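You operate a simulated robot arm through the tools that you are given. There is no shell and no other tool. Be economical: measure what you need, move in short steps, check, and stop when the job is done.

Carry out the task below with a simulated robot arm. There is one attempt and no reset: what you move stays moved.

Task
Swap the long yellow block in the crate for two black foam blocks.
Fine: the two from the bench top, down in the gap; long block on the bench top; lid closed.
Where things are to end (x, y in the base frame): long yellow block within 60 mm of [100, -60].

Only the result counts: the job must be done as asked and must still hold three seconds after the hand-in. Knocking over, shifting, dropping, spilling or breaking anything else fails it. A push-on lid holds only when it is set on centred and level and pressed home; a screw cap is set on level and turned clockwise until tight.

Robot
A 6-joint arm with a fingered hand, hanging from a carriage that runs on a gantry, over the field with the corners [-1555, 98], [-1555, -1182], [1045, -1181], [1045, 99] (x, y) and turns from -5.271 to 6.72 rad about z. Base frame: it is fixed where the carriage stands at the start and does not move with it; the origin is on the floor, on the carriage's upright axis, x ahead of it, y to its left, z up. Readings come in mm, rad, newtons and seconds.
It reaches about 923 mm from its shoulder. Its first joint turns from -2.897 to 2.897 rad. Places, roughly: black foam block (5x5x5 cm) [500, -100, 200]; crate lid [500, 0, 1000]; inside of the shallow crate [500, 0, 900]; top of the packing bench [0, 0, 900]. Payload 4 kg.
The TCP is the grasp point between the finger pads, 30 mm short of the fingertips. In the tool frame z runs along the fingers and y along their closing line. Largest opening 104 mm; the body of the gripper starts 35 mm behind the TCP. The gripper is a hand of 5 fingers: y runs from the thumb to the fingers, the wrist lies at [-15, -113, -190] in the tool frame, and closing takes about 1.5 s.
Orientation is that of the tool frame in the base frame, as a unit quaternion [x, y, z, w]. With the fingers straight down and the wrist toward the robot, the tool's x, y and z point along [0, 1, 0], [1, 0, 0] and [0, 0, -1] of the base frame.

Tools
- The arm moves only by the tool arm_command. Its arguments are lists of equal length, an entry for each row: "dr": the turn, a rotation vector about the tool's x, y, z in rad, a list of three; "travel": the shift along the tool's x, y, z in mm, a list of three. In form: {"dr": [[ax, ay, az], ...], "travel": [[dx, dy, dz], ...]}. A call has 1 to 20 rows; each row shifts and turns the commanded pose from where the row before left it, along the tool's axes as they then stand. "fingers" is the opening, from 0 (shut) to 1 (fully open), set as the call begins (left out, the last holds). Each row takes 0.2 s and may step no farther than 50 mm and 0.15 rad from the row before; otherwise, or with a gripper value out of range, the whole call is refused. Where a pose cannot be reached the arm comes as near as it can. A force on the tool above 70 N (or 10 N above the force at the start of the call, whichever is more), or a blocked arm, ends the call early, and 0.2 s more pass. The fingers move at their own pace (about 45 mm/s each) and stop on an object; they squeeze with about 33 N. The grip force told is the motor's: it shows also when the fingers shut on nothing. Time passes only in rows, and 0.2 s behind the last, so rows that do not move let the fingers close. The reply holds the time, the measured pose of the TCP, the force on the tool along the base axes, the opening and the grip force, in the units named above and with some noise, with the torque about the TCP (base axes, N m) and any sound that the robot's microphone picked up.
- Cameras (640 x 400 px; columns grow to the right, rows downward): "scene" is now at [255.2, 0.3, 1787.5]; the picture's right is [0.00, -1.00, 0.00], its down [-0.93, -0.00, -0.36] and it looks along [0.36, 0.00, -0.93] (base axes); focal length 214 px, centre (320, 200). "wrist" rides on the gripper at [60, -83, -120] in the tool frame; the picture's right is [-0.79, 0.29, -0.54], its down [-0.56, -0.71, 0.44] and it looks along [-0.26, 0.65, 0.72] (tool axes); focal length 234 px, centre (320, 200).
- snapshot(camera): a new picture of that camera. It takes no simulated time.
- slide_trunk(by): slides the trunk up (or, below 0, down) by that many mm; the arm and the scene camera ride with it, the base frame stays. It gives what a move gives, with no picture.
- steer(legs): drives the robot by 1 to 6 legs, each [ahead, left, turn to the left] in mm, mm and rad, along the robot's own axes; the way and the turn of a leg run together, so that a leg with both is an arc; at most 1500 mm and 3.142 rad a leg. The arm and the cameras ride along, it lands a little off, and it stops where it bumps. It keeps to its track: a leg is cut to what the track allows. It gives what a move gives.
- move_fingers(index, middle, ring, little, thumb_bend, thumb_turn): sets how far each is bent, from 0 (flat) to 1 (curled in); at 0.3 the hand is open as for a grip, at 0.7 the pads meet at the TCP. One left out holds its place. A second passes; each finger stops where it meets its share of the squeeze, and holds until it gets a number again. A gripper value or a shape takes the hand back. It gives what a move gives, with no picture; readings hold the bend of each and the force on index, middle, ring, little, thumb and palm. thumb_turn goes from beside the hand (0) to across from the fingers (1), as for a grip.
- hand_shape(shape): the hand has 5 fingers and takes this shape, open, in about a second: jaw (thumb against the fingers, like two jaws); tri (thumb and two fingers); tip (a fingertip pinch); poke (one finger out to press); point (the index stretched); flat (the hand flat); cup (the hand cupped); fist (a fist). The gripper value then closes the fingers along that shape, each until it touches; the sizes above hold for jaw. It gives what a move gives, with no picture.
- pan_tilt(pan, tilt): turns the head with the scene camera to pan (to the left, within 2.705 rad either way) and tilt (down, from -0.506 to 1.204), counted from straight ahead of the robot. It gives what a move gives.
- pixel_to_xyz(camera, pixels): there is no depth. For up to 12 entries [column, row, z] of the newest picture of that camera ("zoom" is the newest enlarged one), the place [x, y] in the base frame at which the ray of that pixel passes the height z, good to about 2 mm. It takes no simulated time.
- inspect(camera, box): a new picture of the part [left, top, right, bottom] of that camera's present view, enlarged. It takes no simulated time.
- finish_job(): hands the job in; it is judged then, once.

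Go step by step. Measure first, check grasps and placings, and put right what went wrong. The budget is 80 turns and 60 pictures, counting those below and the enlarged ones. Unless the task says otherwise, let go and move clear before handing in, and close with one line.

The tools are called after "Request:" as a command line: name --argument value ..., lists and objects as JSON in quotes. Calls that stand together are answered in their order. arm_command: Moves the arm, as the interface text tells. Its arguments: {"type":"object","properties":{"dr":{"type":"array","items":{"type":"array","items":{"type":"number"}}},"travel":{"type":"array","items":{"type":"array","items":{"type":"number"}}},"fingers":{"type":"number"}},"required":["dr","travel"]} The other tools are called the same way: slide_trunk (by) slides the trunk up or down; hand_shape (shape) gives the hand a shape; move_fingers (index, middle, ring, little, thumb_bend, thumb_turn) moves the fingers one by one; steer (legs) drives the base; pan_tilt (pan, tilt) turns the head that bears the scene camera; snapshot (camera) takes a picture; pixel_to_xyz (camera, pixels) gives the place at which the rays of pixels pass given heights; inspect (camera, box) takes an enlarged picture of a part of a camera's view; finish_job () hands the job in.

At the start:

```text
time_s: 0.0
tcp_pos: [657.8, 96.1, 1419.6]
ee_rot: [0.707, 0.707, 0.0, 0.0]
contact_force: [-0.3, -0.4, 0.6]
wrist_torque: [0.02, 0.0, 0.03]
gripper_width: 103.3
grip_force: 0.0
shape: jaw
bend: [0.3, 0.3, 0.3, 0.3, 0.3, 0.97]
finger forces: [0.1, 0.0, 0.0, 0.1, 0.0, 0.0]
trunk travel left (down, up): [-525.0, 73.0]
robot x, y, heading: [0.3, 3.3, -0.003]
head pan, tilt: [0.002, 1.201]
```

scene: 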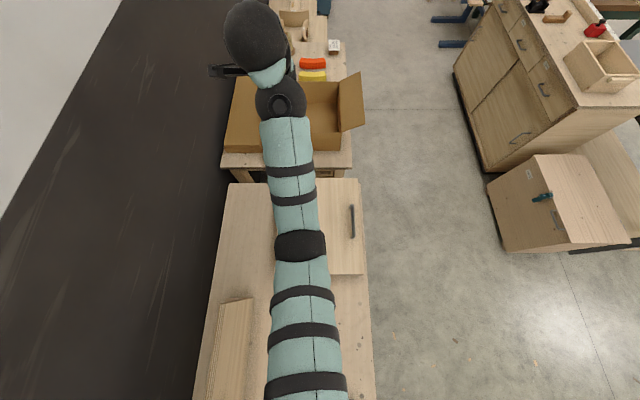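
wrist: 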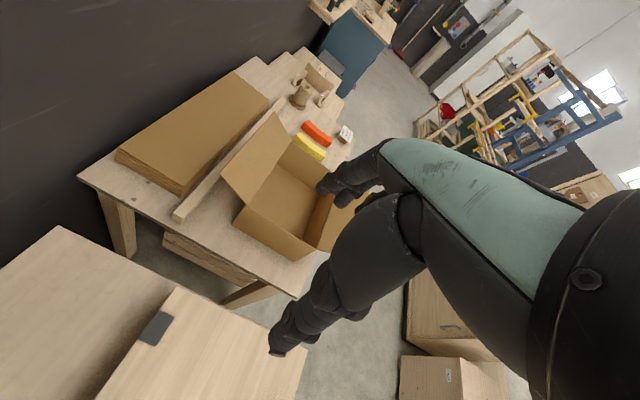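

The arm hides much of the scene picture; a lid-like panel with a handle is seen near (352,220). I turn the head a little and look at both cameras.

Request:
inspect --camera "scene" --box '[180, 0, 400, 400]'

Request:
pixel_to_xyz --camera "scene" --pixels '[[352, 220, 900], [362, 275, 900], [358, 180, 900], [230, 183, 900], [375, 398, 900], [195, 398, 900], [325, 110, 900], [253, 298, 900], [220, 305, 900], [350, 165, 900]]'

```text
1.00 times, centred on (290, 200) of scene (not enlarged: the box is as wide or as high as the picture)
```

zoom: 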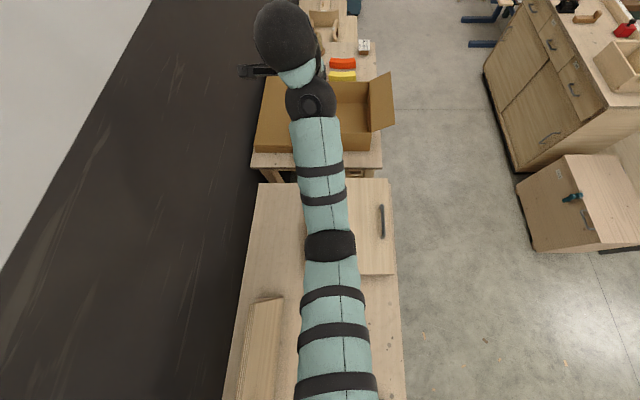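

```text
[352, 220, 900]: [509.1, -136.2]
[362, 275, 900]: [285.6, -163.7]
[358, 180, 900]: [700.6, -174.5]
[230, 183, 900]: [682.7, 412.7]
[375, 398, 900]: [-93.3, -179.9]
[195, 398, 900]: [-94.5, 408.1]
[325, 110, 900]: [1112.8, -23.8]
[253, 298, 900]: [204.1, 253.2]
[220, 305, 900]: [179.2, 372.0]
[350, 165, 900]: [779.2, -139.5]
```

The crate lid spans about x 285–700 with a handle near (352,220), under the arm. I drive the carriage to the right to get a clear view.

Request:
steer --legs '[[0, -550, 0]]'

Request:
pan_tilt --pan 1.2 --tilt 0.95

Request:
snapshot --camera "scene"

```text
time_s: 3.2
tcp_pos: [658.1, -448.1, 1419.3]
ee_rot: [0.705, 0.71, 0.0, 0.0]
contact_force: [-0.4, 0.1, -0.2]
wrist_torque: [0.02, 0.02, 0.0]
gripper_width: 103.8
grip_force: 0.1
shape: jaw
bend: [0.3, 0.3, 0.3, 0.3, 0.3, 0.97]
finger forces: [0.0, 0.0, 0.1, 0.0, 0.0, 0.0]
trunk travel left (down, up): [-525.0, 73.0]
robot x, y, heading: [-0.5, -548.2, 0.009]
head pan, tilt: [0.002, 1.201]
```

```text
time_s: 4.6
tcp_pos: [659.5, -448.8, 1419.5]
ee_rot: [0.704, 0.71, 0.0, 0.0]
contact_force: [0.6, 0.8, -0.5]
wrist_torque: [0.0, -0.04, -0.04]
gripper_width: 103.5
grip_force: 0.0
shape: jaw
bend: [0.3, 0.3, 0.3, 0.3, 0.3, 0.97]
finger forces: [0.0, 0.1, 0.0, 0.1, 0.0, 0.1]
trunk travel left (down, up): [-525.0, 73.0]
robot x, y, heading: [4.6, -550.3, 0.008]
head pan, tilt: [1.201, 0.949]
```

```text
56 pictures are left
```

scene: 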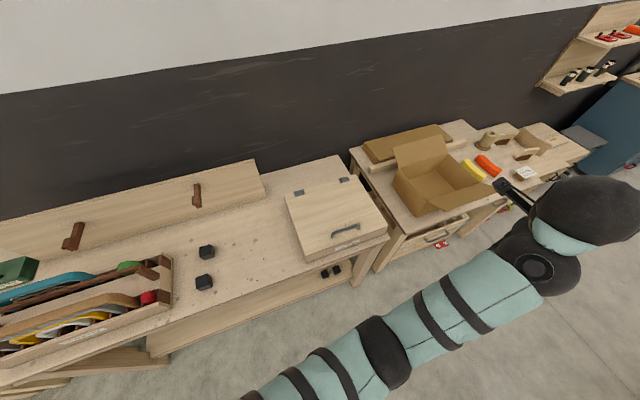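

Two black blocks stand on the bench top at (206,252) and (204,282); the crate has a hinged lid (hinges (298,192),(344,180), handle (345,230)). I zoom in.

Request:
inspect --camera "scene" --box '[180, 150, 400, 310]'

Request:
pixel_to_xyz --camera "scene" --pixels '[[206, 252, 925], [204, 282, 925], [298, 193, 1000], [344, 181, 1000], [345, 230, 1000], [285, 198, 1000], [361, 176, 1000], [305, 247, 1000], [388, 225, 1000], [308, 260, 900], [388, 240, 900], [336, 158, 900]]'

```text
2.50 times, centred on (290, 230) of scene
```

zoom: 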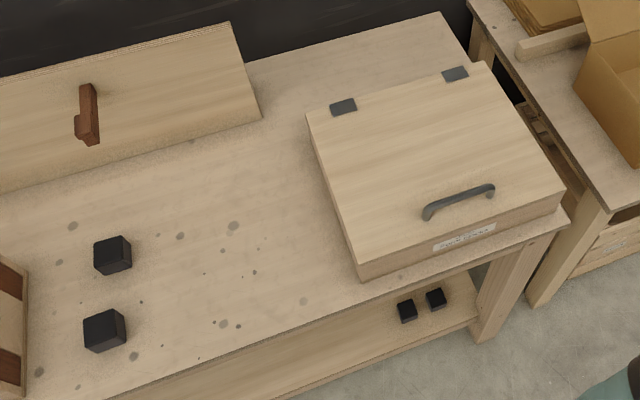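

```text
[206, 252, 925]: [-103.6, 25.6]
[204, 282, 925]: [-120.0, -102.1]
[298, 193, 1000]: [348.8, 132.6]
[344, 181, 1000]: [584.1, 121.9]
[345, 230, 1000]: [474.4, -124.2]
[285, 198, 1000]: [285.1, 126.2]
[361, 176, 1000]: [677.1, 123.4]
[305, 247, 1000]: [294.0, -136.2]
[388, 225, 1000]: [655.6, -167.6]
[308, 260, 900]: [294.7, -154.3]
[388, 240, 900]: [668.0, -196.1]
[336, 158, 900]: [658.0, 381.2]
```

The lid is hinged at the back (y≈125), with a handle bar along x near y≈-124. I turn the robot to face the bench (+y) and stand before the crate.

Request:
steer --legs '[[0, 0, 1.5625], [-230, -560, 0]]'

Request:
pan_tilt --pan 0.0 --tilt 1.0

Request:
snapshot --camera "scene"

Request:
snapshot --camera "wrist"

```text
time_s: 11.8
tcp_pos: [480.0, -131.5, 1418.5]
ee_rot: [0.01, 1.0, 0.0, 0.0]
contact_force: [0.4, 0.0, 0.1]
wrist_torque: [0.01, -0.01, 0.0]
gripper_width: 103.4
grip_force: 0.2
shape: jaw
bend: [0.3, 0.3, 0.3, 0.3, 0.3, 0.97]
finger forces: [0.0, 0.0, 0.0, 0.0, 0.0, 0.0]
trunk travel left (down, up): [-525.0, 73.0]
robot x, y, heading: [565.7, -790.2, 1.55]
head pan, tilt: [1.201, 0.949]
```

```text
time_s: 13.2
tcp_pos: [479.7, -129.7, 1418.2]
ee_rot: [0.011, 1.0, 0.0, 0.0]
contact_force: [-0.6, 0.7, -0.3]
wrist_torque: [-0.02, 0.02, 0.0]
gripper_width: 103.6
grip_force: 0.0
shape: jaw
bend: [0.3, 0.3, 0.3, 0.3, 0.3, 0.97]
finger forces: [0.0, 0.1, 0.1, 0.1, 0.1, 0.0]
trunk travel left (down, up): [-525.0, 73.0]
robot x, y, heading: [562.1, -789.5, 1.548]
head pan, tilt: [0.0, 1.0]
```

```text
54 pictures are left
```

scene: 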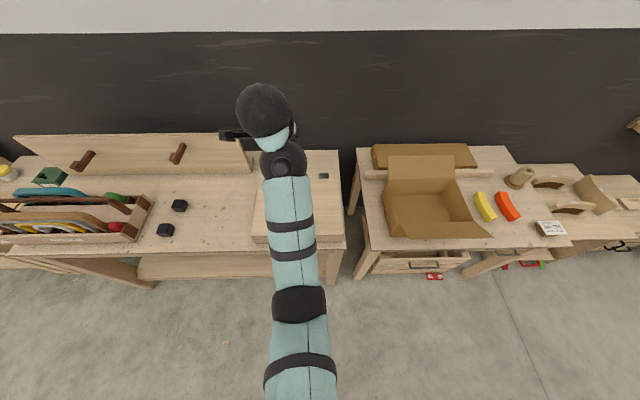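

```text
53 pictures are left
```

wrist: 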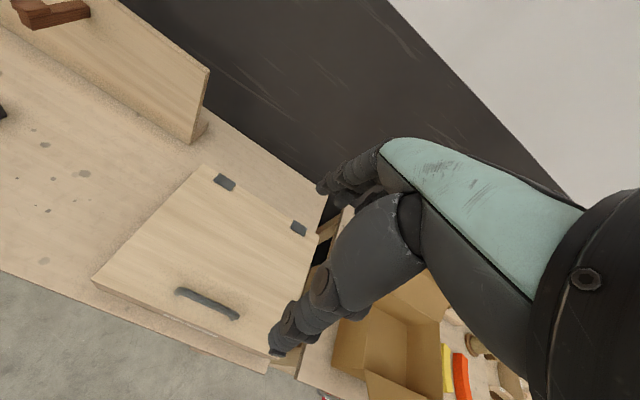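

I get handle and lid corner rays from the wrist view (handle ends (178,291),(237,317)) to triangulate with the earlier view.

Request:
pixel_to_xyz --camera "wrist" --pixels '[[178, 290, 1000], [178, 290, 1030], [238, 317, 1000], [238, 317, 1030], [93, 277, 1000], [93, 277, 960], [204, 166, 1000], [267, 361, 1000], [267, 361, 960], [318, 237, 1000], [97, 289, 900], [267, 372, 900]]'

Request:
inspect --camera "wrist" --box '[80, 160, 340, 390]'

```text
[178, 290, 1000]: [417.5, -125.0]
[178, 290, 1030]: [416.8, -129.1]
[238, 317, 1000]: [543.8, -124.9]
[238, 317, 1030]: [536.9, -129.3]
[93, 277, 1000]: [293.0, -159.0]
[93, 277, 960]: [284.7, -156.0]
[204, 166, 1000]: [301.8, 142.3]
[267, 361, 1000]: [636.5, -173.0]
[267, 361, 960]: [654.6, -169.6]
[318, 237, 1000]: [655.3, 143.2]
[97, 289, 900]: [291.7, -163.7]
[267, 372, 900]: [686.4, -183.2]
```

```text
1.74 times, centred on (210, 275) of wrist
```

zoom: 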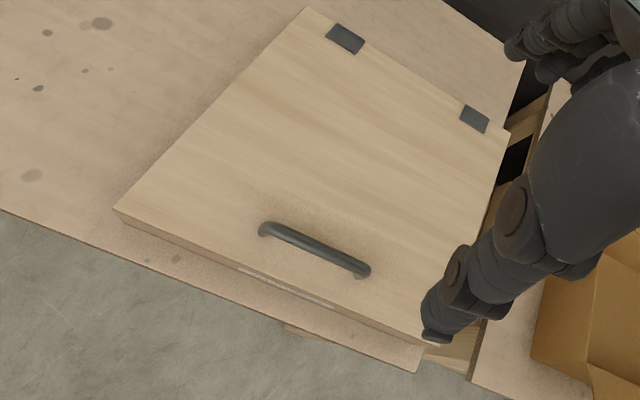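

Triangulated: bench top z≈900, lid top ≈960, handle centre ≈(477,-127,~1003). I lower the trunk, and look again from closer.

Request:
slide_trunk --by -300

Request:
arm_command --dr '[[0, 0, -0.022], [0, 0, 0]]' --travel '[[0, 0, 0], [0, 0, 0]]' --fingers 1

Request:
snapshot --camera "wrist"

```text
time_s: 16.2
tcp_pos: [479.1, -131.1, 1120.0]
ee_rot: [0.011, 1.0, 0.0, 0.0]
contact_force: [0.2, -0.2, 0.5]
wrist_torque: [0.03, 0.0, 0.0]
gripper_width: 103.6
grip_force: 0.1
shape: jaw
bend: [0.3, 0.3, 0.3, 0.3, 0.3, 0.97]
finger forces: [0.1, 0.0, 0.1, 0.0, 0.1, 0.0]
trunk travel left (down, up): [-225.0, 373.0]
robot x, y, heading: [563.2, -789.1, 1.548]
head pan, tilt: [0.0, 1.0]
```

```text
time_s: 16.8
tcp_pos: [480.4, -130.7, 1119.1]
ee_rot: [-0.001, 1.0, 0.0, 0.0]
contact_force: [-0.2, -0.1, -0.1]
wrist_torque: [0.01, -0.01, 0.0]
gripper_width: 103.6
grip_force: 0.1
shape: jaw
bend: [0.3, 0.3, 0.3, 0.3, 0.3, 0.97]
finger forces: [0.0, 0.1, 0.0, 0.1, 0.1, 0.0]
trunk travel left (down, up): [-225.0, 373.0]
robot x, y, heading: [560.7, -794.0, 1.549]
head pan, tilt: [0.0, 1.0]
```

```text
51 pictures are left
```

wrist: 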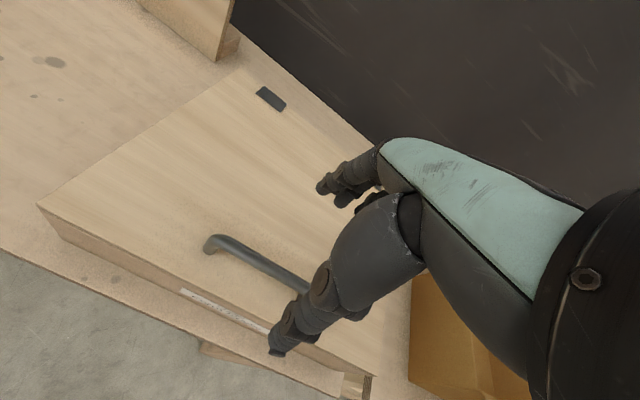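

The handle's left end is at (213,241) and the bar passes (255,260); I check those rays.

Request:
pixel_to_xyz --camera "wrist" --pixels '[[213, 239, 1005], [213, 239, 990], [265, 264, 1005], [265, 264, 990], [39, 206, 960], [62, 239, 900], [208, 253, 960]]'

```text
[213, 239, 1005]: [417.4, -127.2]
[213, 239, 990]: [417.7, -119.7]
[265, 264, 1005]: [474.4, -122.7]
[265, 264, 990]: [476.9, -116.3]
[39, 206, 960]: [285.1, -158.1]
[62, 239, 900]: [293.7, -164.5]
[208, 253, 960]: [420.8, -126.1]
```

Handle bar: y≈-126, z≈1000. Descend to straddle it and close.

Request:
arm_command --dr '[[0, 0, 0], [0, 0, 0], [0, 0, 0], [0, 0, 0], [0, 0, 0]]' --travel '[[2, 4, 40], [0, 0, 40], [0, 0, 25], [0, 0, 12], [0, 0, 0]]' --fingers 1

Request:
snapshot --camera "wrist"

```text
time_s: 18.0
tcp_pos: [477.6, -126.5, 1004.0]
ee_rot: [-0.001, 1.0, 0.002, -0.001]
contact_force: [-0.6, -3.5, 12.5]
wrist_torque: [0.69, -0.13, -0.03]
gripper_width: 102.1
grip_force: 0.0
shape: jaw
bend: [0.3, 0.3, 0.3, 0.3, 0.3, 0.97]
finger forces: [0.1, 12.8, 0.0, 0.1, 0.0, 0.0]
trunk travel left (down, up): [-225.0, 373.0]
robot x, y, heading: [566.2, -793.0, 1.552]
head pan, tilt: [0.0, 1.0]
```

```text
50 pictures are left
```

wrist: 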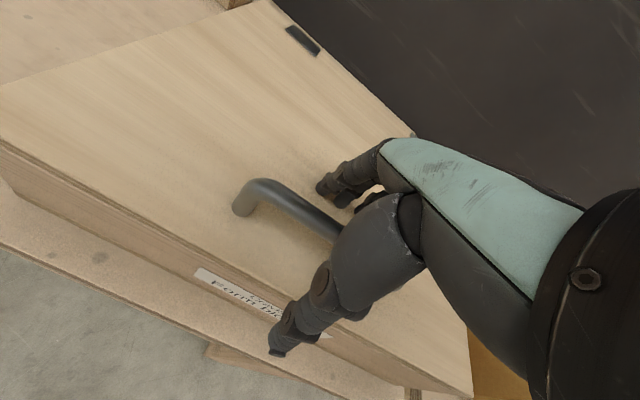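

The middle fingertip touches the lid (12.8 N). I rise 6 mm and close on the bar.

Request:
arm_command --dr '[[0, 0, 0], [0, 0, 0], [0, 0, 0], [0, 0, 0], [0, 0, 0], [0, 0, 0], [0, 0, 0], [0, 0, 0], [0, 0, 0]]' --travel '[[0, 0, -5], [0, 0, 0], [0, 0, 0], [0, 0, 0], [0, 0, 0], [0, 0, 0], [0, 0, 0], [0, 0, 0], [0, 0, 0]]' --fingers 0

Request:
snapshot --camera "wrist"

```text
time_s: 20.0
tcp_pos: [477.2, -128.6, 1005.5]
ee_rot: [0.0, 1.0, 0.0, 0.0]
contact_force: [1.1, -5.8, 2.9]
wrist_torque: [0.13, 0.06, -0.21]
gripper_width: 5.1
grip_force: 32.7
shape: jaw
bend: [0.7, 0.42, 0.57, 0.72, 0.47, 1.0]
finger forces: [46.3, 0.1, 0.0, 0.0, 36.9, 0.0]
trunk travel left (down, up): [-225.0, 373.0]
robot x, y, heading: [561.7, -787.1, 1.551]
head pan, tilt: [0.0, 1.0]
```

```text
49 pictures are left
```

wrist: 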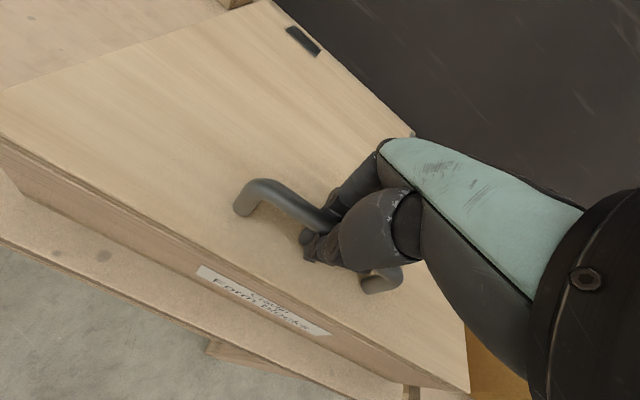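

The bar seems held between index and thumb. I lift along the hinge arc, first a small test.

Request:
arm_command --dr '[[0.1, 0, 0], [0.1, 0, 0], [0.1, 0, 0]]' --travel '[[0, 6.3, -26.5], [0, 6.3, -26.5], [0, 6.3, -26.5]]'

Request:
snapshot --camera "wrist"

```text
time_s: 20.8
tcp_pos: [476.3, -105.5, 1080.4]
ee_rot: [-0.001, 0.988, -0.152, 0.0]
contact_force: [1.9, -18.8, 3.7]
wrist_torque: [0.19, -0.07, -0.16]
gripper_width: 5.2
grip_force: 33.0
shape: jaw
bend: [0.7, 0.42, 0.57, 0.72, 0.46, 1.0]
finger forces: [24.9, 1.5, 0.0, 0.1, 44.0, 0.0]
trunk travel left (down, up): [-225.0, 373.0]
robot x, y, heading: [561.7, -793.6, 1.545]
head pan, tilt: [0.0, 1.0]
```

```text
48 pictures are left
```

wrist: 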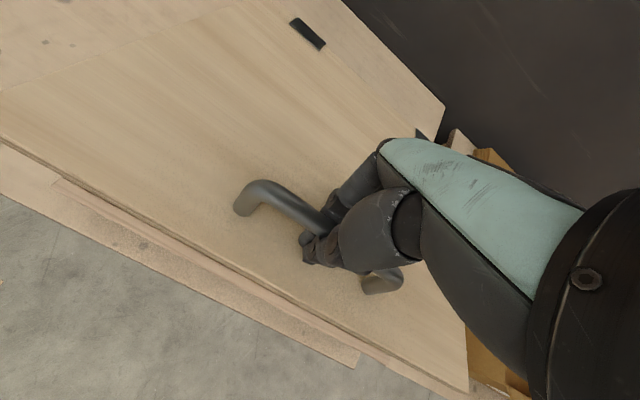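

The lid is lifting with the hand. A y-load of -19 N suggests slightly less inward travel; continuing the arc.

Request:
arm_command --dr '[[0.1, 0, 0], [0.1, 0, 0], [0.1, 0, 0], [0.1, 0, 0]]' --travel '[[0, 4.5, -26.5], [0, 5.5, -26.5], [0, 5.5, -26.5], [0, 5.5, -26.5]]'

```text
time_s: 21.6
tcp_pos: [475.8, -100.6, 1134.8]
ee_rot: [0.01, 0.958, -0.286, -0.004]
contact_force: [10.5, 25.9, -22.4]
wrist_torque: [-0.02, -0.02, -0.25]
gripper_width: 31.6
grip_force: 32.7
shape: jaw
bend: [0.52, 0.42, 0.51, 0.61, 0.54, 1.0]
finger forces: [42.3, 0.0, 6.0, 3.8, 19.2, 0.0]
out of reach, approached as far as the arm can: row 2, 3, 4
trunk travel left (down, up): [-225.0, 373.0]
robot x, y, heading: [559.8, -792.2, 1.544]
head pan, tilt: [0.0, 1.0]
stopped in row 4: the force on the tool passed its limit at 79 N (the readings are from after the stop); the commanded pose is now the measured one
```

The arm reached its limit and the grip shifted. I look.

Request:
snapshot --camera "wrist"

Request:
snapshot --camera "scene"

```text
47 pictures are left
```

wrist: 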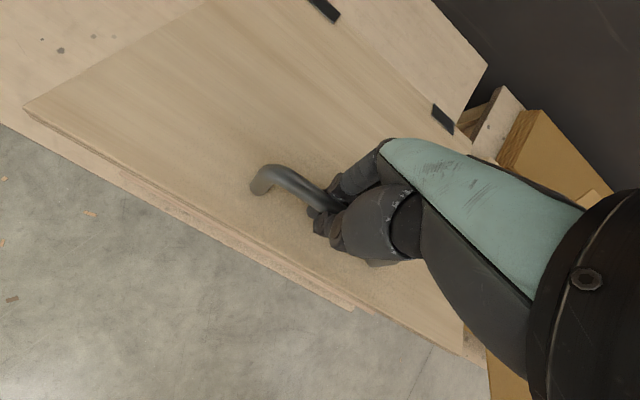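

```text
46 pictures are left
```

scene: 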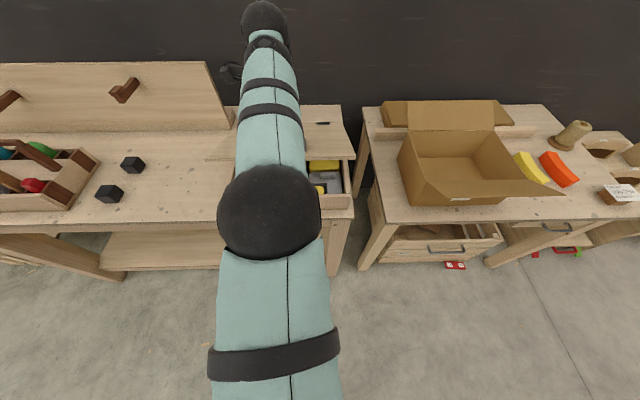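

The lid is about 35° open (yellow bits visible at (323,165),(320,188)) but the arm is stretched out. I lower the lid back along the arc, then bring the carriage closer.

Request:
arm_command --dr '[[-0.1, 0, 0], [-0.1, 0, 0], [-0.1, 0, 0], [-0.1, 0, 0], [-0.1, 0, 0], [-0.08, 0, 0]]' --travel '[[0, -3.7, 24], [0, -3.7, 24], [0, -3.7, 24], [0, -3.7, 24], [0, -3.7, 20], [0, -2, 8]]'

Request:
snapshot --camera "wrist"

```text
time_s: 23.0
tcp_pos: [475.3, -149.8, 1039.0]
ee_rot: [0.01, 1.0, 0.002, 0.0]
contact_force: [21.3, 55.1, -20.2]
wrist_torque: [-0.91, 0.15, -0.51]
gripper_width: 31.5
grip_force: 32.8
shape: jaw
bend: [0.39, 0.42, 0.42, 0.38, 0.57, 1.0]
finger forces: [42.6, 0.0, 8.2, 8.8, 9.9, 0.0]
out of reach, approached as far as the arm can: row 1
trunk travel left (down, up): [-225.0, 373.0]
robot x, y, heading: [561.7, -783.5, 1.553]
head pan, tilt: [0.0, 1.0]
```

```text
45 pictures are left
```

wrist: 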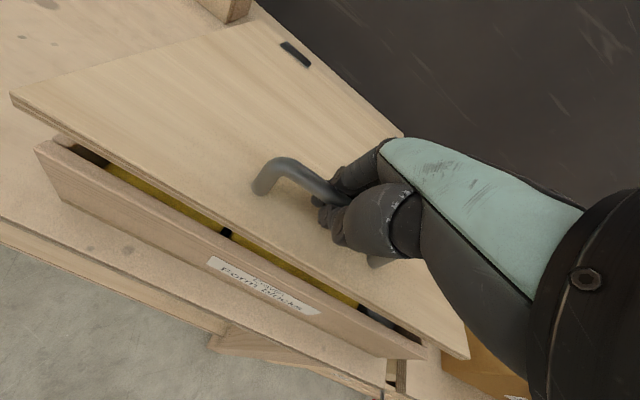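

The lid is still a little open; I ease the side pull and lower further.

Request:
arm_command --dr '[[0, 0, 0], [0, 0, 0], [0, 0, 0], [0, 0, 0]]' --travel '[[0, 12, 0], [0, 4, 12], [0, 1, 12], [0, 0, 5]]'

Request:
snapshot --camera "wrist"

```text
time_s: 24.0
tcp_pos: [474.0, -140.1, 1008.6]
ee_rot: [0.008, 1.0, 0.002, 0.0]
contact_force: [19.8, -1.3, 8.4]
wrist_torque: [0.01, 0.06, -0.54]
gripper_width: 5.5
grip_force: 33.6
shape: jaw
bend: [0.65, 0.42, 0.59, 0.71, 0.53, 1.0]
finger forces: [35.1, 0.0, 0.0, 2.0, 33.2, 0.1]
trunk travel left (down, up): [-225.0, 373.0]
robot x, y, heading: [566.2, -791.0, 1.547]
head pan, tilt: [0.0, 1.0]
```

```text
44 pictures are left
```

wrist: 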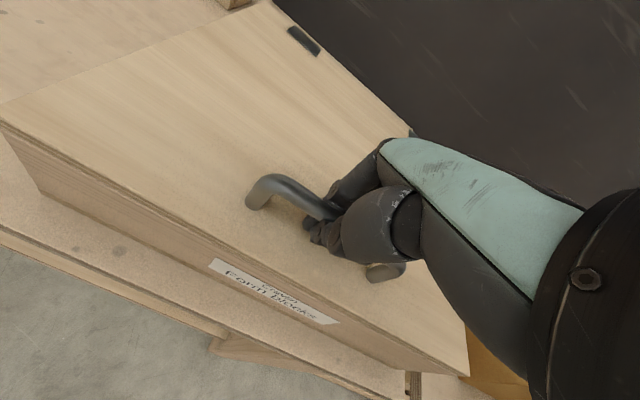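

The lid is shut again. I release, rise, retract the hand toward the robot, then drive closer.

Request:
arm_command --dr '[[0, 0, 0], [0, 0, 0], [0, 0, 0], [0, 0, 0], [0, 0, 0], [0, 0, 0], [0, 0, 0]]' --travel '[[0, 2, 0], [0, 0, 0], [0, 0, 0], [0, 0, 0], [0, 0, 0], [0, 0, -3], [0, 0, -6]]' --fingers 1

Request:
arm_command --dr '[[0, 0, 0], [0, 0, 0], [0, 0, 0], [0, 0, 0], [0, 0, 0], [0, 0, 0], [0, 0, 0], [0, 0, 0], [0, 0, 0], [0, 0, 0]]' --travel '[[0, 0, -30], [0, 0, -40], [0, 0, -40], [0, 0, -30], [0, -45, 0], [0, -45, 0], [0, -45, 0], [0, -45, 0], [0, -45, 0], [0, -35, 0]]'

Request:
snapshot --camera "scene"

```text
time_s: 25.6
tcp_pos: [470.4, -138.2, 1015.3]
ee_rot: [0.008, 1.0, 0.0, 0.0]
contact_force: [-0.4, 0.5, -0.7]
wrist_torque: [0.01, -0.01, -0.01]
gripper_width: 104.0
grip_force: 0.0
shape: jaw
bend: [0.3, 0.3, 0.3, 0.3, 0.3, 0.97]
finger forces: [0.0, 0.1, 0.1, 0.1, 0.0, 0.0]
trunk travel left (down, up): [-225.0, 373.0]
robot x, y, heading: [564.3, -790.9, 1.544]
head pan, tilt: [0.0, 1.0]
```

```text
time_s: 27.8
tcp_pos: [465.5, -279.6, 1038.9]
ee_rot: [0.008, 1.0, 0.002, -0.001]
contact_force: [0.2, -1.1, 0.6]
wrist_torque: [0.01, -0.01, 0.02]
gripper_width: 103.8
grip_force: 0.1
shape: jaw
bend: [0.3, 0.3, 0.3, 0.3, 0.3, 0.97]
finger forces: [0.1, 0.1, 0.0, 0.1, 0.1, 0.1]
out of reach, approached as far as the arm can: row 5, 6, 7, 8, 9, 10
trunk travel left (down, up): [-225.0, 373.0]
robot x, y, heading: [561.3, -788.7, 1.548]
head pan, tilt: [0.0, 1.0]
```

```text
43 pictures are left
```

scene: 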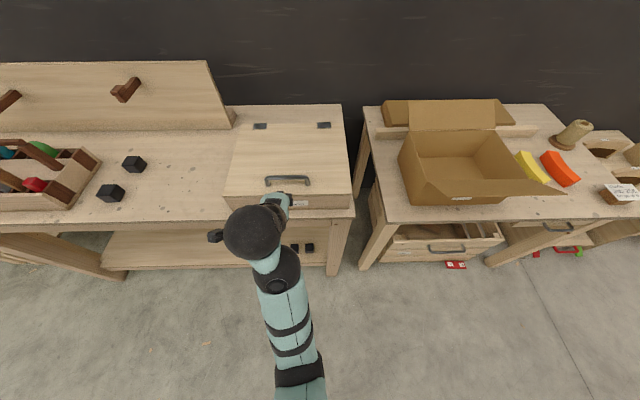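

The lid is closed, the handle is clear at (288,181). The arm works within a ring around its shoulder, so I raise the trunk and drive 170 mm nearer.

Request:
slide_trunk --by 300

Request:
steer --legs '[[170, -10, 0.02]]'

Request:
arm_command --dr '[[0, 0, 0], [0, 0, 0], [0, 0, 0], [0, 0, 0], [0, 0, 0]]' --travel '[[0, 0, 45], [0, 0, 45], [0, 0, 45], [0, 0, 45], [0, 0, 0]]' --fingers 1

```text
time_s: 30.8
tcp_pos: [465.9, -280.2, 1339.2]
ee_rot: [0.008, 1.0, 0.002, -0.001]
contact_force: [-0.5, 0.1, 0.6]
wrist_torque: [0.0, 0.02, -0.01]
gripper_width: 103.5
grip_force: 0.1
shape: jaw
bend: [0.3, 0.3, 0.3, 0.3, 0.3, 0.97]
finger forces: [0.1, 0.0, 0.1, 0.1, 0.0, 0.0]
trunk travel left (down, up): [-525.0, 73.0]
robot x, y, heading: [565.6, -790.3, 1.545]
head pan, tilt: [0.0, 1.0]
```

```text
time_s: 32.3
tcp_pos: [465.6, -114.4, 1339.5]
ee_rot: [-0.004, 1.0, 0.001, -0.002]
contact_force: [-0.6, 0.7, 0.4]
wrist_torque: [-0.01, 0.0, -0.02]
gripper_width: 103.8
grip_force: 0.0
shape: jaw
bend: [0.3, 0.3, 0.3, 0.3, 0.3, 0.97]
finger forces: [0.0, 0.0, 0.0, 0.0, 0.1, 0.1]
trunk travel left (down, up): [-525.0, 73.0]
robot x, y, heading: [571.6, -615.5, 1.57]
head pan, tilt: [0.0, 1.0]
```

```text
time_s: 33.5
tcp_pos: [466.3, -120.4, 1168.7]
ee_rot: [-0.003, 1.0, 0.0, -0.003]
contact_force: [0.0, 0.0, -0.6]
wrist_torque: [-0.02, -0.02, -0.01]
gripper_width: 103.9
grip_force: 0.0
shape: jaw
bend: [0.3, 0.3, 0.3, 0.3, 0.3, 0.97]
finger forces: [0.0, 0.0, 0.0, 0.0, 0.0, 0.1]
out of reach, approached as far as the arm can: row 4
trunk travel left (down, up): [-525.0, 73.0]
robot x, y, heading: [578.2, -619.3, 1.57]
head pan, tilt: [0.0, 1.0]
```

Just inside the arm's inner limit; I swing a little outward (+y) while passing this height, then back over the handle.

Request:
arm_command --dr '[[0, 0, 0], [0, 0, 0], [0, 0, 0], [0, 0, 0], [0, 0, 0], [0, 0, 0], [0, 0, 0]]' --travel '[[-6, 25, 0], [-5, 20, 20], [0, 0, 45], [0, -20, 35], [0, -28, 0], [0, 0, 0], [0, 0, 0]]' --fingers 1

Request:
snapshot --camera "wrist"

```text
time_s: 35.1
tcp_pos: [463.4, -140.6, 1172.8]
ee_rot: [-0.003, 1.0, 0.001, -0.002]
contact_force: [-0.2, -0.5, 0.4]
wrist_torque: [0.01, -0.01, -0.03]
gripper_width: 103.9
grip_force: 0.0
shape: jaw
bend: [0.3, 0.3, 0.3, 0.3, 0.3, 0.97]
finger forces: [0.1, 0.0, 0.1, 0.0, 0.0, 0.0]
out of reach, approached as far as the arm can: row 1, 2, 3, 4
trunk travel left (down, up): [-525.0, 73.0]
robot x, y, heading: [573.1, -622.3, 1.571]
head pan, tilt: [0.0, 1.0]
```

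```text
42 pictures are left
```

wrist: 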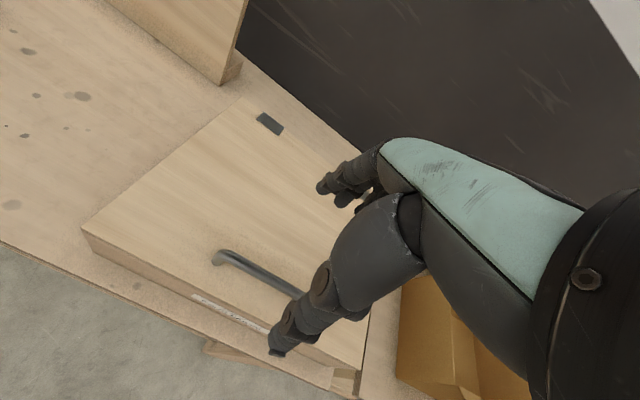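

It is in fact the outer limit (shoulder sits high): I'll raise the hand in the arm, then lower the trunk instead.

Request:
arm_command --dr '[[0, 0, 0], [0, 0, 0], [0, 0, 0], [0, 0, 0], [0, 0, 0]]' --travel '[[0, 0, -45], [0, 0, -45], [0, 0, -40], [-13, 14, 0], [0, 0, 0]]' --fingers 1

Request:
slide_trunk --by -235

```text
time_s: 36.3
tcp_pos: [477.4, -126.9, 1303.0]
ee_rot: [-0.005, 1.0, 0.002, -0.001]
contact_force: [0.4, 0.0, 0.5]
wrist_torque: [0.01, 0.05, -0.03]
gripper_width: 103.8
grip_force: 0.0
shape: jaw
bend: [0.3, 0.3, 0.3, 0.3, 0.3, 0.97]
finger forces: [0.1, 0.0, 0.0, 0.1, 0.1, 0.0]
trunk travel left (down, up): [-525.0, 73.0]
robot x, y, heading: [576.6, -620.5, 1.571]
head pan, tilt: [0.0, 1.0]
```

```text
time_s: 38.7
tcp_pos: [478.1, -126.1, 1067.7]
ee_rot: [-0.005, 1.0, 0.003, -0.002]
contact_force: [0.2, -0.2, 0.5]
wrist_torque: [0.03, 0.01, 0.02]
gripper_width: 103.7
grip_force: 0.0
shape: jaw
bend: [0.3, 0.3, 0.3, 0.3, 0.3, 0.97]
finger forces: [0.1, 0.0, 0.1, 0.0, 0.1, 0.0]
trunk travel left (down, up): [-290.0, 308.0]
robot x, y, heading: [573.9, -622.9, 1.573]
head pan, tilt: [0.0, 1.0]
```

Right over the handle. Lower the last bit and close.

Request:
slide_trunk --by -45

Request:
arm_command --dr '[[0, 0, 0], [0, 0, 0]]' --travel '[[0, 0, 10], [0, 0, 6]]' --fingers 1

Request:
arm_command --dr '[[0, 0, 0], [0, 0, 0], [0, 0, 0], [0, 0, 0], [0, 0, 0], [0, 0, 0], [0, 0, 0], [0, 0, 0]]' --travel '[[0, 0, 0], [0, 0, 0], [0, 0, 0], [0, 0, 0], [0, 0, 0], [0, 0, 0], [0, 0, 0], [0, 0, 0]]' --fingers 0

Request:
snapshot --camera "wrist"

```text
time_s: 39.6
tcp_pos: [477.3, -127.3, 1023.6]
ee_rot: [-0.005, 1.0, 0.002, -0.002]
contact_force: [-0.3, -0.3, 0.0]
wrist_torque: [0.02, 0.01, 0.01]
gripper_width: 104.0
grip_force: 0.1
shape: jaw
bend: [0.3, 0.3, 0.3, 0.3, 0.3, 0.97]
finger forces: [0.1, 0.1, 0.1, 0.0, 0.0, 0.0]
trunk travel left (down, up): [-245.0, 353.0]
robot x, y, heading: [574.7, -624.4, 1.564]
head pan, tilt: [0.0, 1.0]
```

```text
time_s: 40.2
tcp_pos: [477.8, -125.9, 1006.7]
ee_rot: [-0.004, 1.0, 0.002, -0.001]
contact_force: [-0.1, -0.2, -0.5]
wrist_torque: [-0.02, -0.01, -0.02]
gripper_width: 103.9
grip_force: 0.1
shape: jaw
bend: [0.3, 0.3, 0.3, 0.3, 0.3, 0.97]
finger forces: [0.0, 0.1, 0.1, 0.1, 0.0, 0.0]
trunk travel left (down, up): [-245.0, 353.0]
robot x, y, heading: [574.0, -620.5, 1.574]
head pan, tilt: [0.0, 1.0]
```

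```text
time_s: 42.0
tcp_pos: [477.7, -126.7, 1005.9]
ee_rot: [-0.005, 1.0, 0.002, -0.002]
contact_force: [0.4, 0.1, -3.4]
wrist_torque: [0.01, 0.04, 0.19]
gripper_width: 0.0
grip_force: 33.1
shape: jaw
bend: [0.7, 0.7, 0.7, 0.7, 0.66, 1.0]
finger forces: [1.9, 0.0, 3.6, 2.1, 8.8, 0.1]
trunk travel left (down, up): [-245.0, 353.0]
robot x, y, heading: [573.9, -620.5, 1.568]
head pan, tilt: [0.0, 1.0]
```

```text
41 pictures are left
```

wrist: 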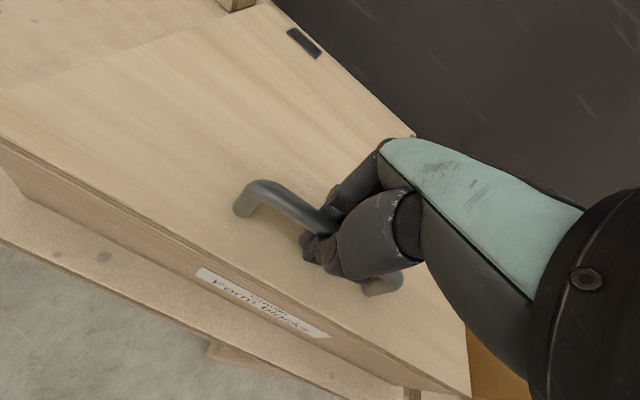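

The fingers have closed in a ring around the bar. I follow the hinge arc, tilting the hand at a lower rate.

Request:
arm_command --dr '[[0.06, 0, 0], [0.06, 0, 0], [0.06, 0, 0], [0.06, 0, 0], [0.06, 0, 0], [0.06, 0, 0]]' --travel '[[0, 6.6, -26.4], [0, 7.6, -26.1], [0, 8.7, -25.7], [0, 9.7, -25.4], [0, 10.8, -25], [0, 11.7, -24.5]]'

Request:
snapshot --camera "wrist"

```text
time_s: 42.8
tcp_pos: [474.9, -97.7, 1029.6]
ee_rot: [-0.006, 0.996, -0.088, 0.002]
contact_force: [0.5, -51.7, 7.1]
wrist_torque: [0.06, 0.01, -0.07]
gripper_width: 7.2
grip_force: 32.7
shape: jaw
bend: [0.71, 0.7, 0.7, 0.69, 0.65, 1.0]
finger forces: [0.0, 0.0, 0.0, 0.1, 52.3, 0.0]
out of reach, approached as far as the arm can: row 2, 3
trunk travel left (down, up): [-245.0, 353.0]
robot x, y, heading: [572.4, -623.2, 1.573]
head pan, tilt: [0.0, 1.0]
stopped in row 3: the force on the tool passed its limit at 72 N (the readings are from after the stop); the commanded pose is now the measured one
```

```text
40 pictures are left
```

wrist: 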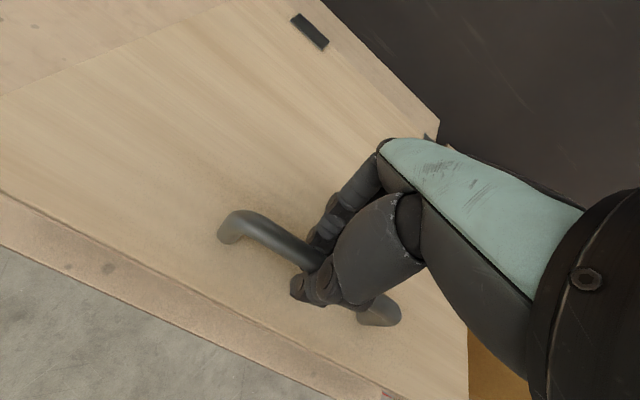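

The hand stopped at the arm's inner limit with the lid pressed outward. Raising the trunk 60 mm would carry the lid along its arc from here.

Request:
slide_trunk --by 60

Request:
snapshot --camera "wrist"

```text
time_s: 43.8
tcp_pos: [476.0, -89.2, 1093.5]
ee_rot: [-0.005, 0.997, -0.081, 0.001]
contact_force: [-0.5, -23.9, 6.9]
wrist_torque: [0.01, 0.01, 0.03]
gripper_width: 0.0
grip_force: 32.7
shape: jaw
bend: [0.71, 0.7, 0.7, 0.64, 0.65, 1.0]
finger forces: [0.5, 0.0, 0.0, 0.4, 24.3, 0.0]
trunk travel left (down, up): [-305.0, 293.0]
robot x, y, heading: [575.3, -621.4, 1.57]
head pan, tilt: [0.0, 1.0]
```

```text
39 pictures are left
```

wrist: 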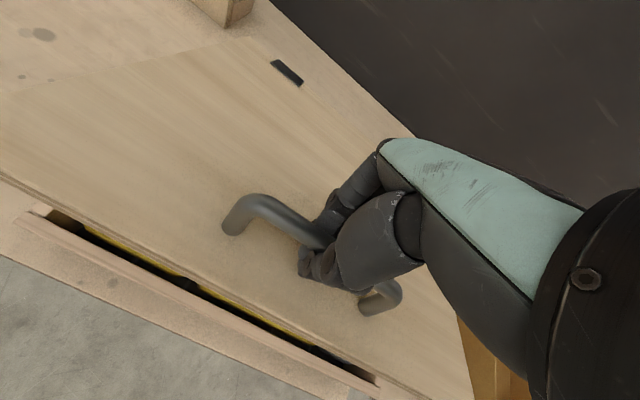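

The lid is rising (gap showing at (150,265)). Continue along the arc.

Request:
arm_command --dr '[[0.06, 0, 0], [0.06, 0, 0], [0.06, 0, 0], [0.06, 0, 0], [0.06, 0, 0]]' --travel '[[0, 4.2, -24.5], [0, 8.9, -24.6], [0, 10.6, -24.4], [0, 11.7, -23.7], [0, 12.9, -23.4]]'

Request:
snapshot --camera "wrist"

```text
time_s: 44.2
tcp_pos: [474.3, -75.0, 1093.0]
ee_rot: [-0.007, 0.994, -0.113, 0.002]
contact_force: [1.8, -50.4, 19.8]
wrist_torque: [-0.14, -0.01, -0.06]
gripper_width: 6.8
grip_force: 33.2
shape: jaw
bend: [0.71, 0.7, 0.7, 0.63, 0.66, 1.0]
finger forces: [0.0, 0.0, 0.1, 0.0, 56.0, 0.0]
out of reach, approached as far as the arm can: row 1, 2
trunk travel left (down, up): [-305.0, 293.0]
robot x, y, heading: [576.9, -624.1, 1.576]
head pan, tilt: [0.0, 1.0]
stopped in row 2: the force on the tool passed its limit at 72 N (the readings are from after the stop); the commanded pose is now the measured one
```

```text
38 pictures are left
```

wrist: 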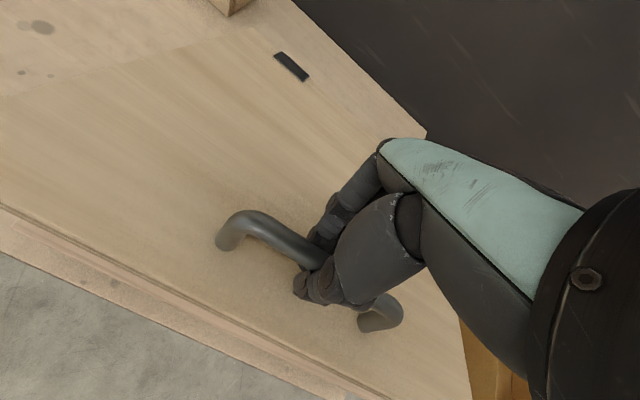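

The arm hits an odd limit again; I look at its posture with the scene camera.

Request:
snapshot --camera "scene"

```text
37 pictures are left
```

scene: 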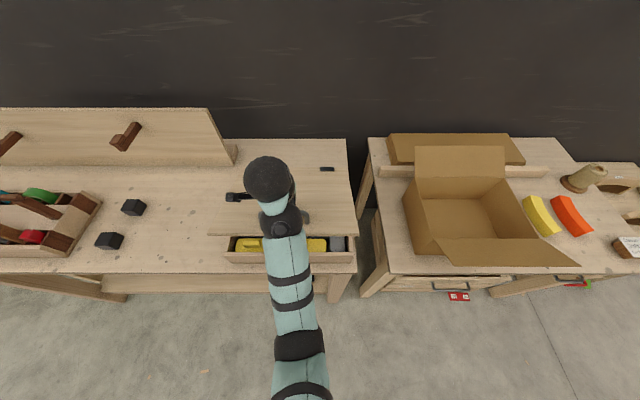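

The elbow hangs low, so the wrist bend is what limits tilting. With the arm posture fixed I can swing the lid by raising the trunk and driving ahead along the arc instead.

Request:
slide_trunk --by 40

Request:
steer --legs '[[25, 0, 0]]'

Request:
slide_trunk --by 20

Request:
snapshot --camera "wrist"

```text
time_s: 45.0
tcp_pos: [474.3, -65.6, 1133.8]
ee_rot: [-0.006, 0.994, -0.108, 0.002]
contact_force: [1.5, -10.0, 1.5]
wrist_torque: [0.08, 0.0, 0.1]
gripper_width: 0.1
grip_force: 33.0
shape: jaw
bend: [0.71, 0.7, 0.7, 0.6, 0.65, 1.0]
finger forces: [2.6, 0.1, 0.0, 2.8, 17.9, 0.1]
trunk travel left (down, up): [-345.0, 253.0]
robot x, y, heading: [574.9, -620.7, 1.571]
head pan, tilt: [0.0, 1.0]
```

```text
time_s: 45.9
tcp_pos: [473.8, -52.8, 1137.9]
ee_rot: [-0.008, 0.994, -0.112, 0.003]
contact_force: [2.0, -37.2, 23.6]
wrist_torque: [-0.22, -0.01, -0.1]
gripper_width: 1.3
grip_force: 33.0
shape: jaw
bend: [0.71, 0.7, 0.7, 0.62, 0.68, 1.0]
finger forces: [0.0, 0.0, 0.0, 0.0, 64.9, 0.0]
trunk travel left (down, up): [-345.0, 253.0]
robot x, y, heading: [576.6, -605.4, 1.571]
head pan, tilt: [0.0, 1.0]
stopped in leg 1: the force on the tool passed its limit at 73 N (the readings are from after the stop); the commanded pose is now the measured one
```

```text
time_s: 46.6
tcp_pos: [474.7, -48.6, 1157.8]
ee_rot: [-0.007, 0.994, -0.11, 0.002]
contact_force: [1.7, -5.1, -1.3]
wrist_torque: [0.07, 0.05, 0.12]
gripper_width: 0.1
grip_force: 33.2
shape: jaw
bend: [0.71, 0.7, 0.7, 0.6, 0.66, 1.0]
finger forces: [4.0, 0.1, 0.1, 3.2, 15.3, 0.0]
trunk travel left (down, up): [-365.0, 233.0]
robot x, y, heading: [574.0, -604.0, 1.574]
head pan, tilt: [0.0, 1.0]
```

```text
36 pictures are left
```

wrist: 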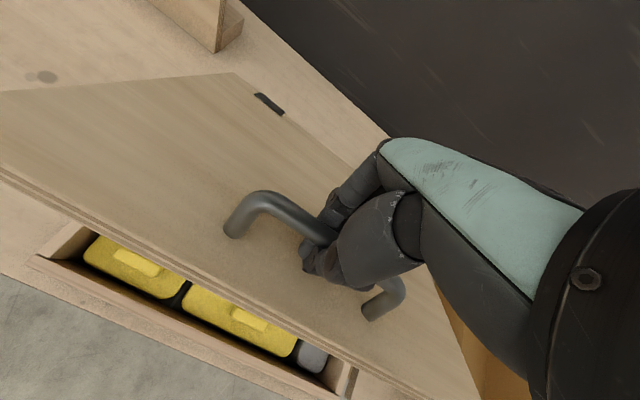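

The trunk/drive method follows the arc well; the contents show through. Continue in small alternations.

Request:
slide_trunk --by 18

Request:
steer --legs '[[20, 0, 0]]'

Request:
slide_trunk --by 14

Request:
steer --legs '[[22, 0, 0]]'

Request:
slide_trunk --by 14

Request:
steer --legs '[[22, 0, 0]]'

Request:
snapshot --camera "wrist"

```text
time_s: 47.2
tcp_pos: [472.9, -46.6, 1175.2]
ee_rot: [-0.006, 0.994, -0.11, 0.003]
contact_force: [-1.0, 30.1, -36.0]
wrist_torque: [-0.2, 0.73, 0.36]
gripper_width: 0.1
grip_force: 32.9
shape: jaw
bend: [0.7, 0.7, 0.7, 0.59, 0.66, 1.0]
finger forces: [22.6, 0.4, 8.3, 14.0, 0.6, 0.1]
trunk travel left (down, up): [-383.0, 215.0]
robot x, y, heading: [572.9, -600.3, 1.575]
head pan, tilt: [0.0, 1.0]
```

```text
time_s: 48.0
tcp_pos: [473.7, -29.1, 1176.7]
ee_rot: [-0.007, 0.994, -0.109, 0.002]
contact_force: [-1.1, -12.3, 7.9]
wrist_torque: [0.03, 0.01, 0.04]
gripper_width: 0.1
grip_force: 32.8
shape: jaw
bend: [0.7, 0.7, 0.7, 0.7, 0.67, 1.0]
finger forces: [0.0, 0.0, 0.5, 1.0, 14.3, 0.1]
trunk travel left (down, up): [-383.0, 215.0]
robot x, y, heading: [572.2, -579.9, 1.569]
head pan, tilt: [0.0, 1.0]
```

```text
time_s: 48.6
tcp_pos: [473.7, -28.0, 1189.8]
ee_rot: [-0.007, 0.994, -0.11, 0.002]
contact_force: [-3.5, 20.6, -32.7]
wrist_torque: [-0.39, 0.6, 0.23]
gripper_width: 0.0
grip_force: 32.9
shape: jaw
bend: [0.7, 0.7, 0.7, 0.67, 0.67, 1.0]
finger forces: [18.9, 0.0, 8.5, 9.5, 0.6, 0.1]
trunk travel left (down, up): [-397.0, 201.0]
robot x, y, heading: [580.4, -580.1, 1.572]
head pan, tilt: [0.0, 1.0]
```

```text
time_s: 49.4
tcp_pos: [472.2, -7.0, 1191.5]
ee_rot: [-0.007, 0.994, -0.108, 0.002]
contact_force: [0.2, -9.9, 9.4]
wrist_torque: [0.17, -0.03, 0.02]
gripper_width: 0.1
grip_force: 32.7
shape: jaw
bend: [0.7, 0.7, 0.7, 0.69, 0.67, 1.0]
finger forces: [0.0, 0.0, 0.0, 0.5, 13.2, 0.0]
trunk travel left (down, up): [-397.0, 201.0]
robot x, y, heading: [572.1, -561.8, 1.575]
head pan, tilt: [0.0, 1.0]
```

```text
time_s: 50.0
tcp_pos: [473.0, -6.3, 1204.3]
ee_rot: [-0.007, 0.994, -0.109, 0.003]
contact_force: [-3.0, 19.2, -34.6]
wrist_torque: [-0.52, 0.78, 0.21]
gripper_width: 0.0
grip_force: 32.9
shape: jaw
bend: [0.7, 0.7, 0.7, 0.66, 0.68, 1.0]
finger forces: [16.4, 0.0, 9.0, 11.2, 0.0, 0.1]
trunk travel left (down, up): [-411.0, 187.0]
robot x, y, heading: [573.5, -562.8, 1.575]
head pan, tilt: [0.0, 1.0]
```

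```text
time_s: 50.8
tcp_pos: [472.2, 14.2, 1207.3]
ee_rot: [-0.008, 0.994, -0.107, 0.003]
contact_force: [0.5, -5.8, 3.1]
wrist_torque: [0.05, -0.01, 0.06]
gripper_width: 0.0
grip_force: 33.4
shape: jaw
bend: [0.7, 0.7, 0.7, 0.7, 0.68, 1.0]
finger forces: [0.0, 0.0, 0.1, 0.5, 5.1, 0.0]
trunk travel left (down, up): [-411.0, 187.0]
robot x, y, heading: [573.0, -539.5, 1.572]
head pan, tilt: [0.0, 1.0]
```

```text
35 pictures are left
```

wrist: 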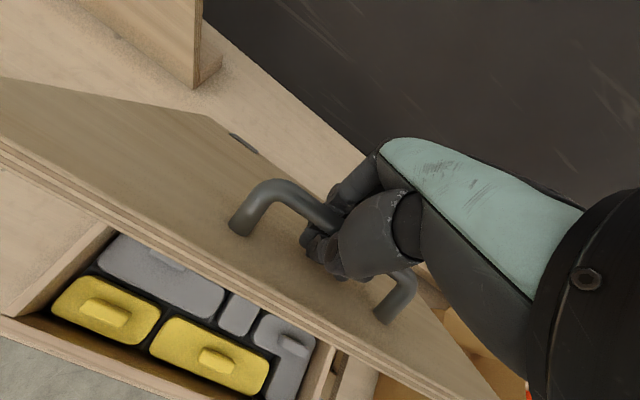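

Lid about 52° open; forces are mild. Continue.

Request:
slide_trunk --by 10

Request:
steer --legs '[[23, 0, 0]]'

Request:
slide_trunk --by 8

Request:
steer --legs '[[24, 0, 0]]'

Request:
slide_trunk --by 6

Request:
steer --legs '[[24, 0, 0]]'

Request:
snapshot --camera "wrist"

```text
time_s: 51.4
tcp_pos: [472.3, 15.2, 1213.8]
ee_rot: [-0.007, 0.994, -0.108, 0.003]
contact_force: [-2.3, 12.1, -26.8]
wrist_torque: [-0.37, 0.68, 0.2]
gripper_width: 0.1
grip_force: 33.0
shape: jaw
bend: [0.7, 0.7, 0.7, 0.67, 0.68, 1.0]
finger forces: [8.9, 0.1, 7.6, 9.0, 0.4, 0.1]
trunk travel left (down, up): [-421.0, 177.0]
robot x, y, heading: [574.7, -539.5, 1.57]
head pan, tilt: [0.0, 1.0]
```

```text
time_s: 52.2
tcp_pos: [473.0, 37.7, 1218.8]
ee_rot: [-0.009, 0.994, -0.106, 0.003]
contact_force: [-1.1, -4.3, 2.8]
wrist_torque: [0.07, -0.02, 0.04]
gripper_width: 0.0
grip_force: 33.0
shape: jaw
bend: [0.7, 0.7, 0.7, 0.69, 0.68, 1.0]
finger forces: [0.1, 0.0, 0.0, 0.6, 4.0, 0.0]
trunk travel left (down, up): [-421.0, 177.0]
robot x, y, heading: [576.8, -519.6, 1.577]
head pan, tilt: [0.0, 1.0]
```

```text
time_s: 52.8
tcp_pos: [473.1, 36.7, 1225.2]
ee_rot: [-0.008, 0.994, -0.108, 0.003]
contact_force: [-0.4, 3.8, -16.3]
wrist_torque: [-0.21, 0.54, 0.15]
gripper_width: 0.0
grip_force: 33.2
shape: jaw
bend: [0.7, 0.7, 0.7, 0.67, 0.68, 1.0]
finger forces: [1.7, 0.1, 5.2, 6.8, 1.0, 0.1]
trunk travel left (down, up): [-429.0, 169.0]
robot x, y, heading: [575.9, -520.7, 1.574]
head pan, tilt: [0.0, 1.0]
```

```text
time_s: 53.6
tcp_pos: [472.9, 63.4, 1226.3]
ee_rot: [-0.008, 0.994, -0.106, 0.002]
contact_force: [0.5, -2.6, 1.7]
wrist_torque: [0.03, -0.03, -0.01]
gripper_width: 0.2
grip_force: 33.3
shape: jaw
bend: [0.7, 0.7, 0.7, 0.68, 0.68, 1.0]
finger forces: [0.1, 0.1, 0.0, 0.5, 2.9, 0.1]
trunk travel left (down, up): [-429.0, 169.0]
robot x, y, heading: [573.9, -493.7, 1.573]
head pan, tilt: [0.0, 1.0]
```

```text
time_s: 54.1
tcp_pos: [471.9, 62.3, 1231.4]
ee_rot: [-0.009, 0.994, -0.107, 0.003]
contact_force: [-1.0, 0.2, -8.7]
wrist_torque: [-0.06, 0.24, 0.12]
gripper_width: 0.0
grip_force: 32.8
shape: jaw
bend: [0.7, 0.7, 0.7, 0.66, 0.68, 1.0]
finger forces: [0.0, 0.0, 1.5, 4.3, 2.3, 0.1]
trunk travel left (down, up): [-435.0, 163.0]
robot x, y, heading: [573.4, -493.7, 1.574]
head pan, tilt: [0.0, 1.0]
```

```text
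time_s: 55.0
tcp_pos: [472.5, 85.9, 1232.0]
ee_rot: [-0.008, 0.994, -0.106, 0.003]
contact_force: [1.0, -2.2, 0.1]
wrist_torque: [0.04, -0.01, 0.04]
gripper_width: 0.0
grip_force: 32.9
shape: jaw
bend: [0.7, 0.7, 0.7, 0.66, 0.68, 1.0]
finger forces: [0.0, 0.0, 0.0, 0.5, 2.2, 0.1]
trunk travel left (down, up): [-435.0, 163.0]
robot x, y, heading: [572.0, -470.6, 1.574]
head pan, tilt: [0.0, 1.0]
```

```text
34 pictures are left
```

wrist: 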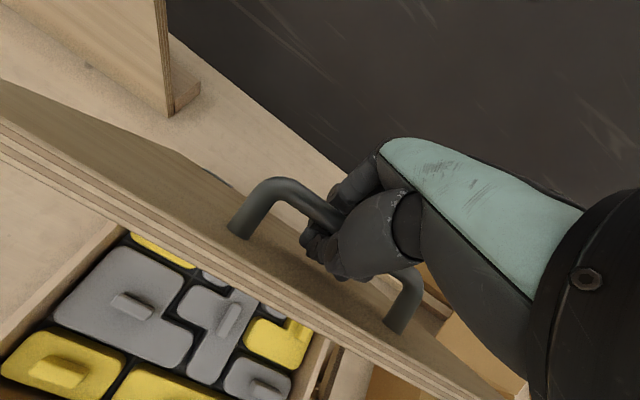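

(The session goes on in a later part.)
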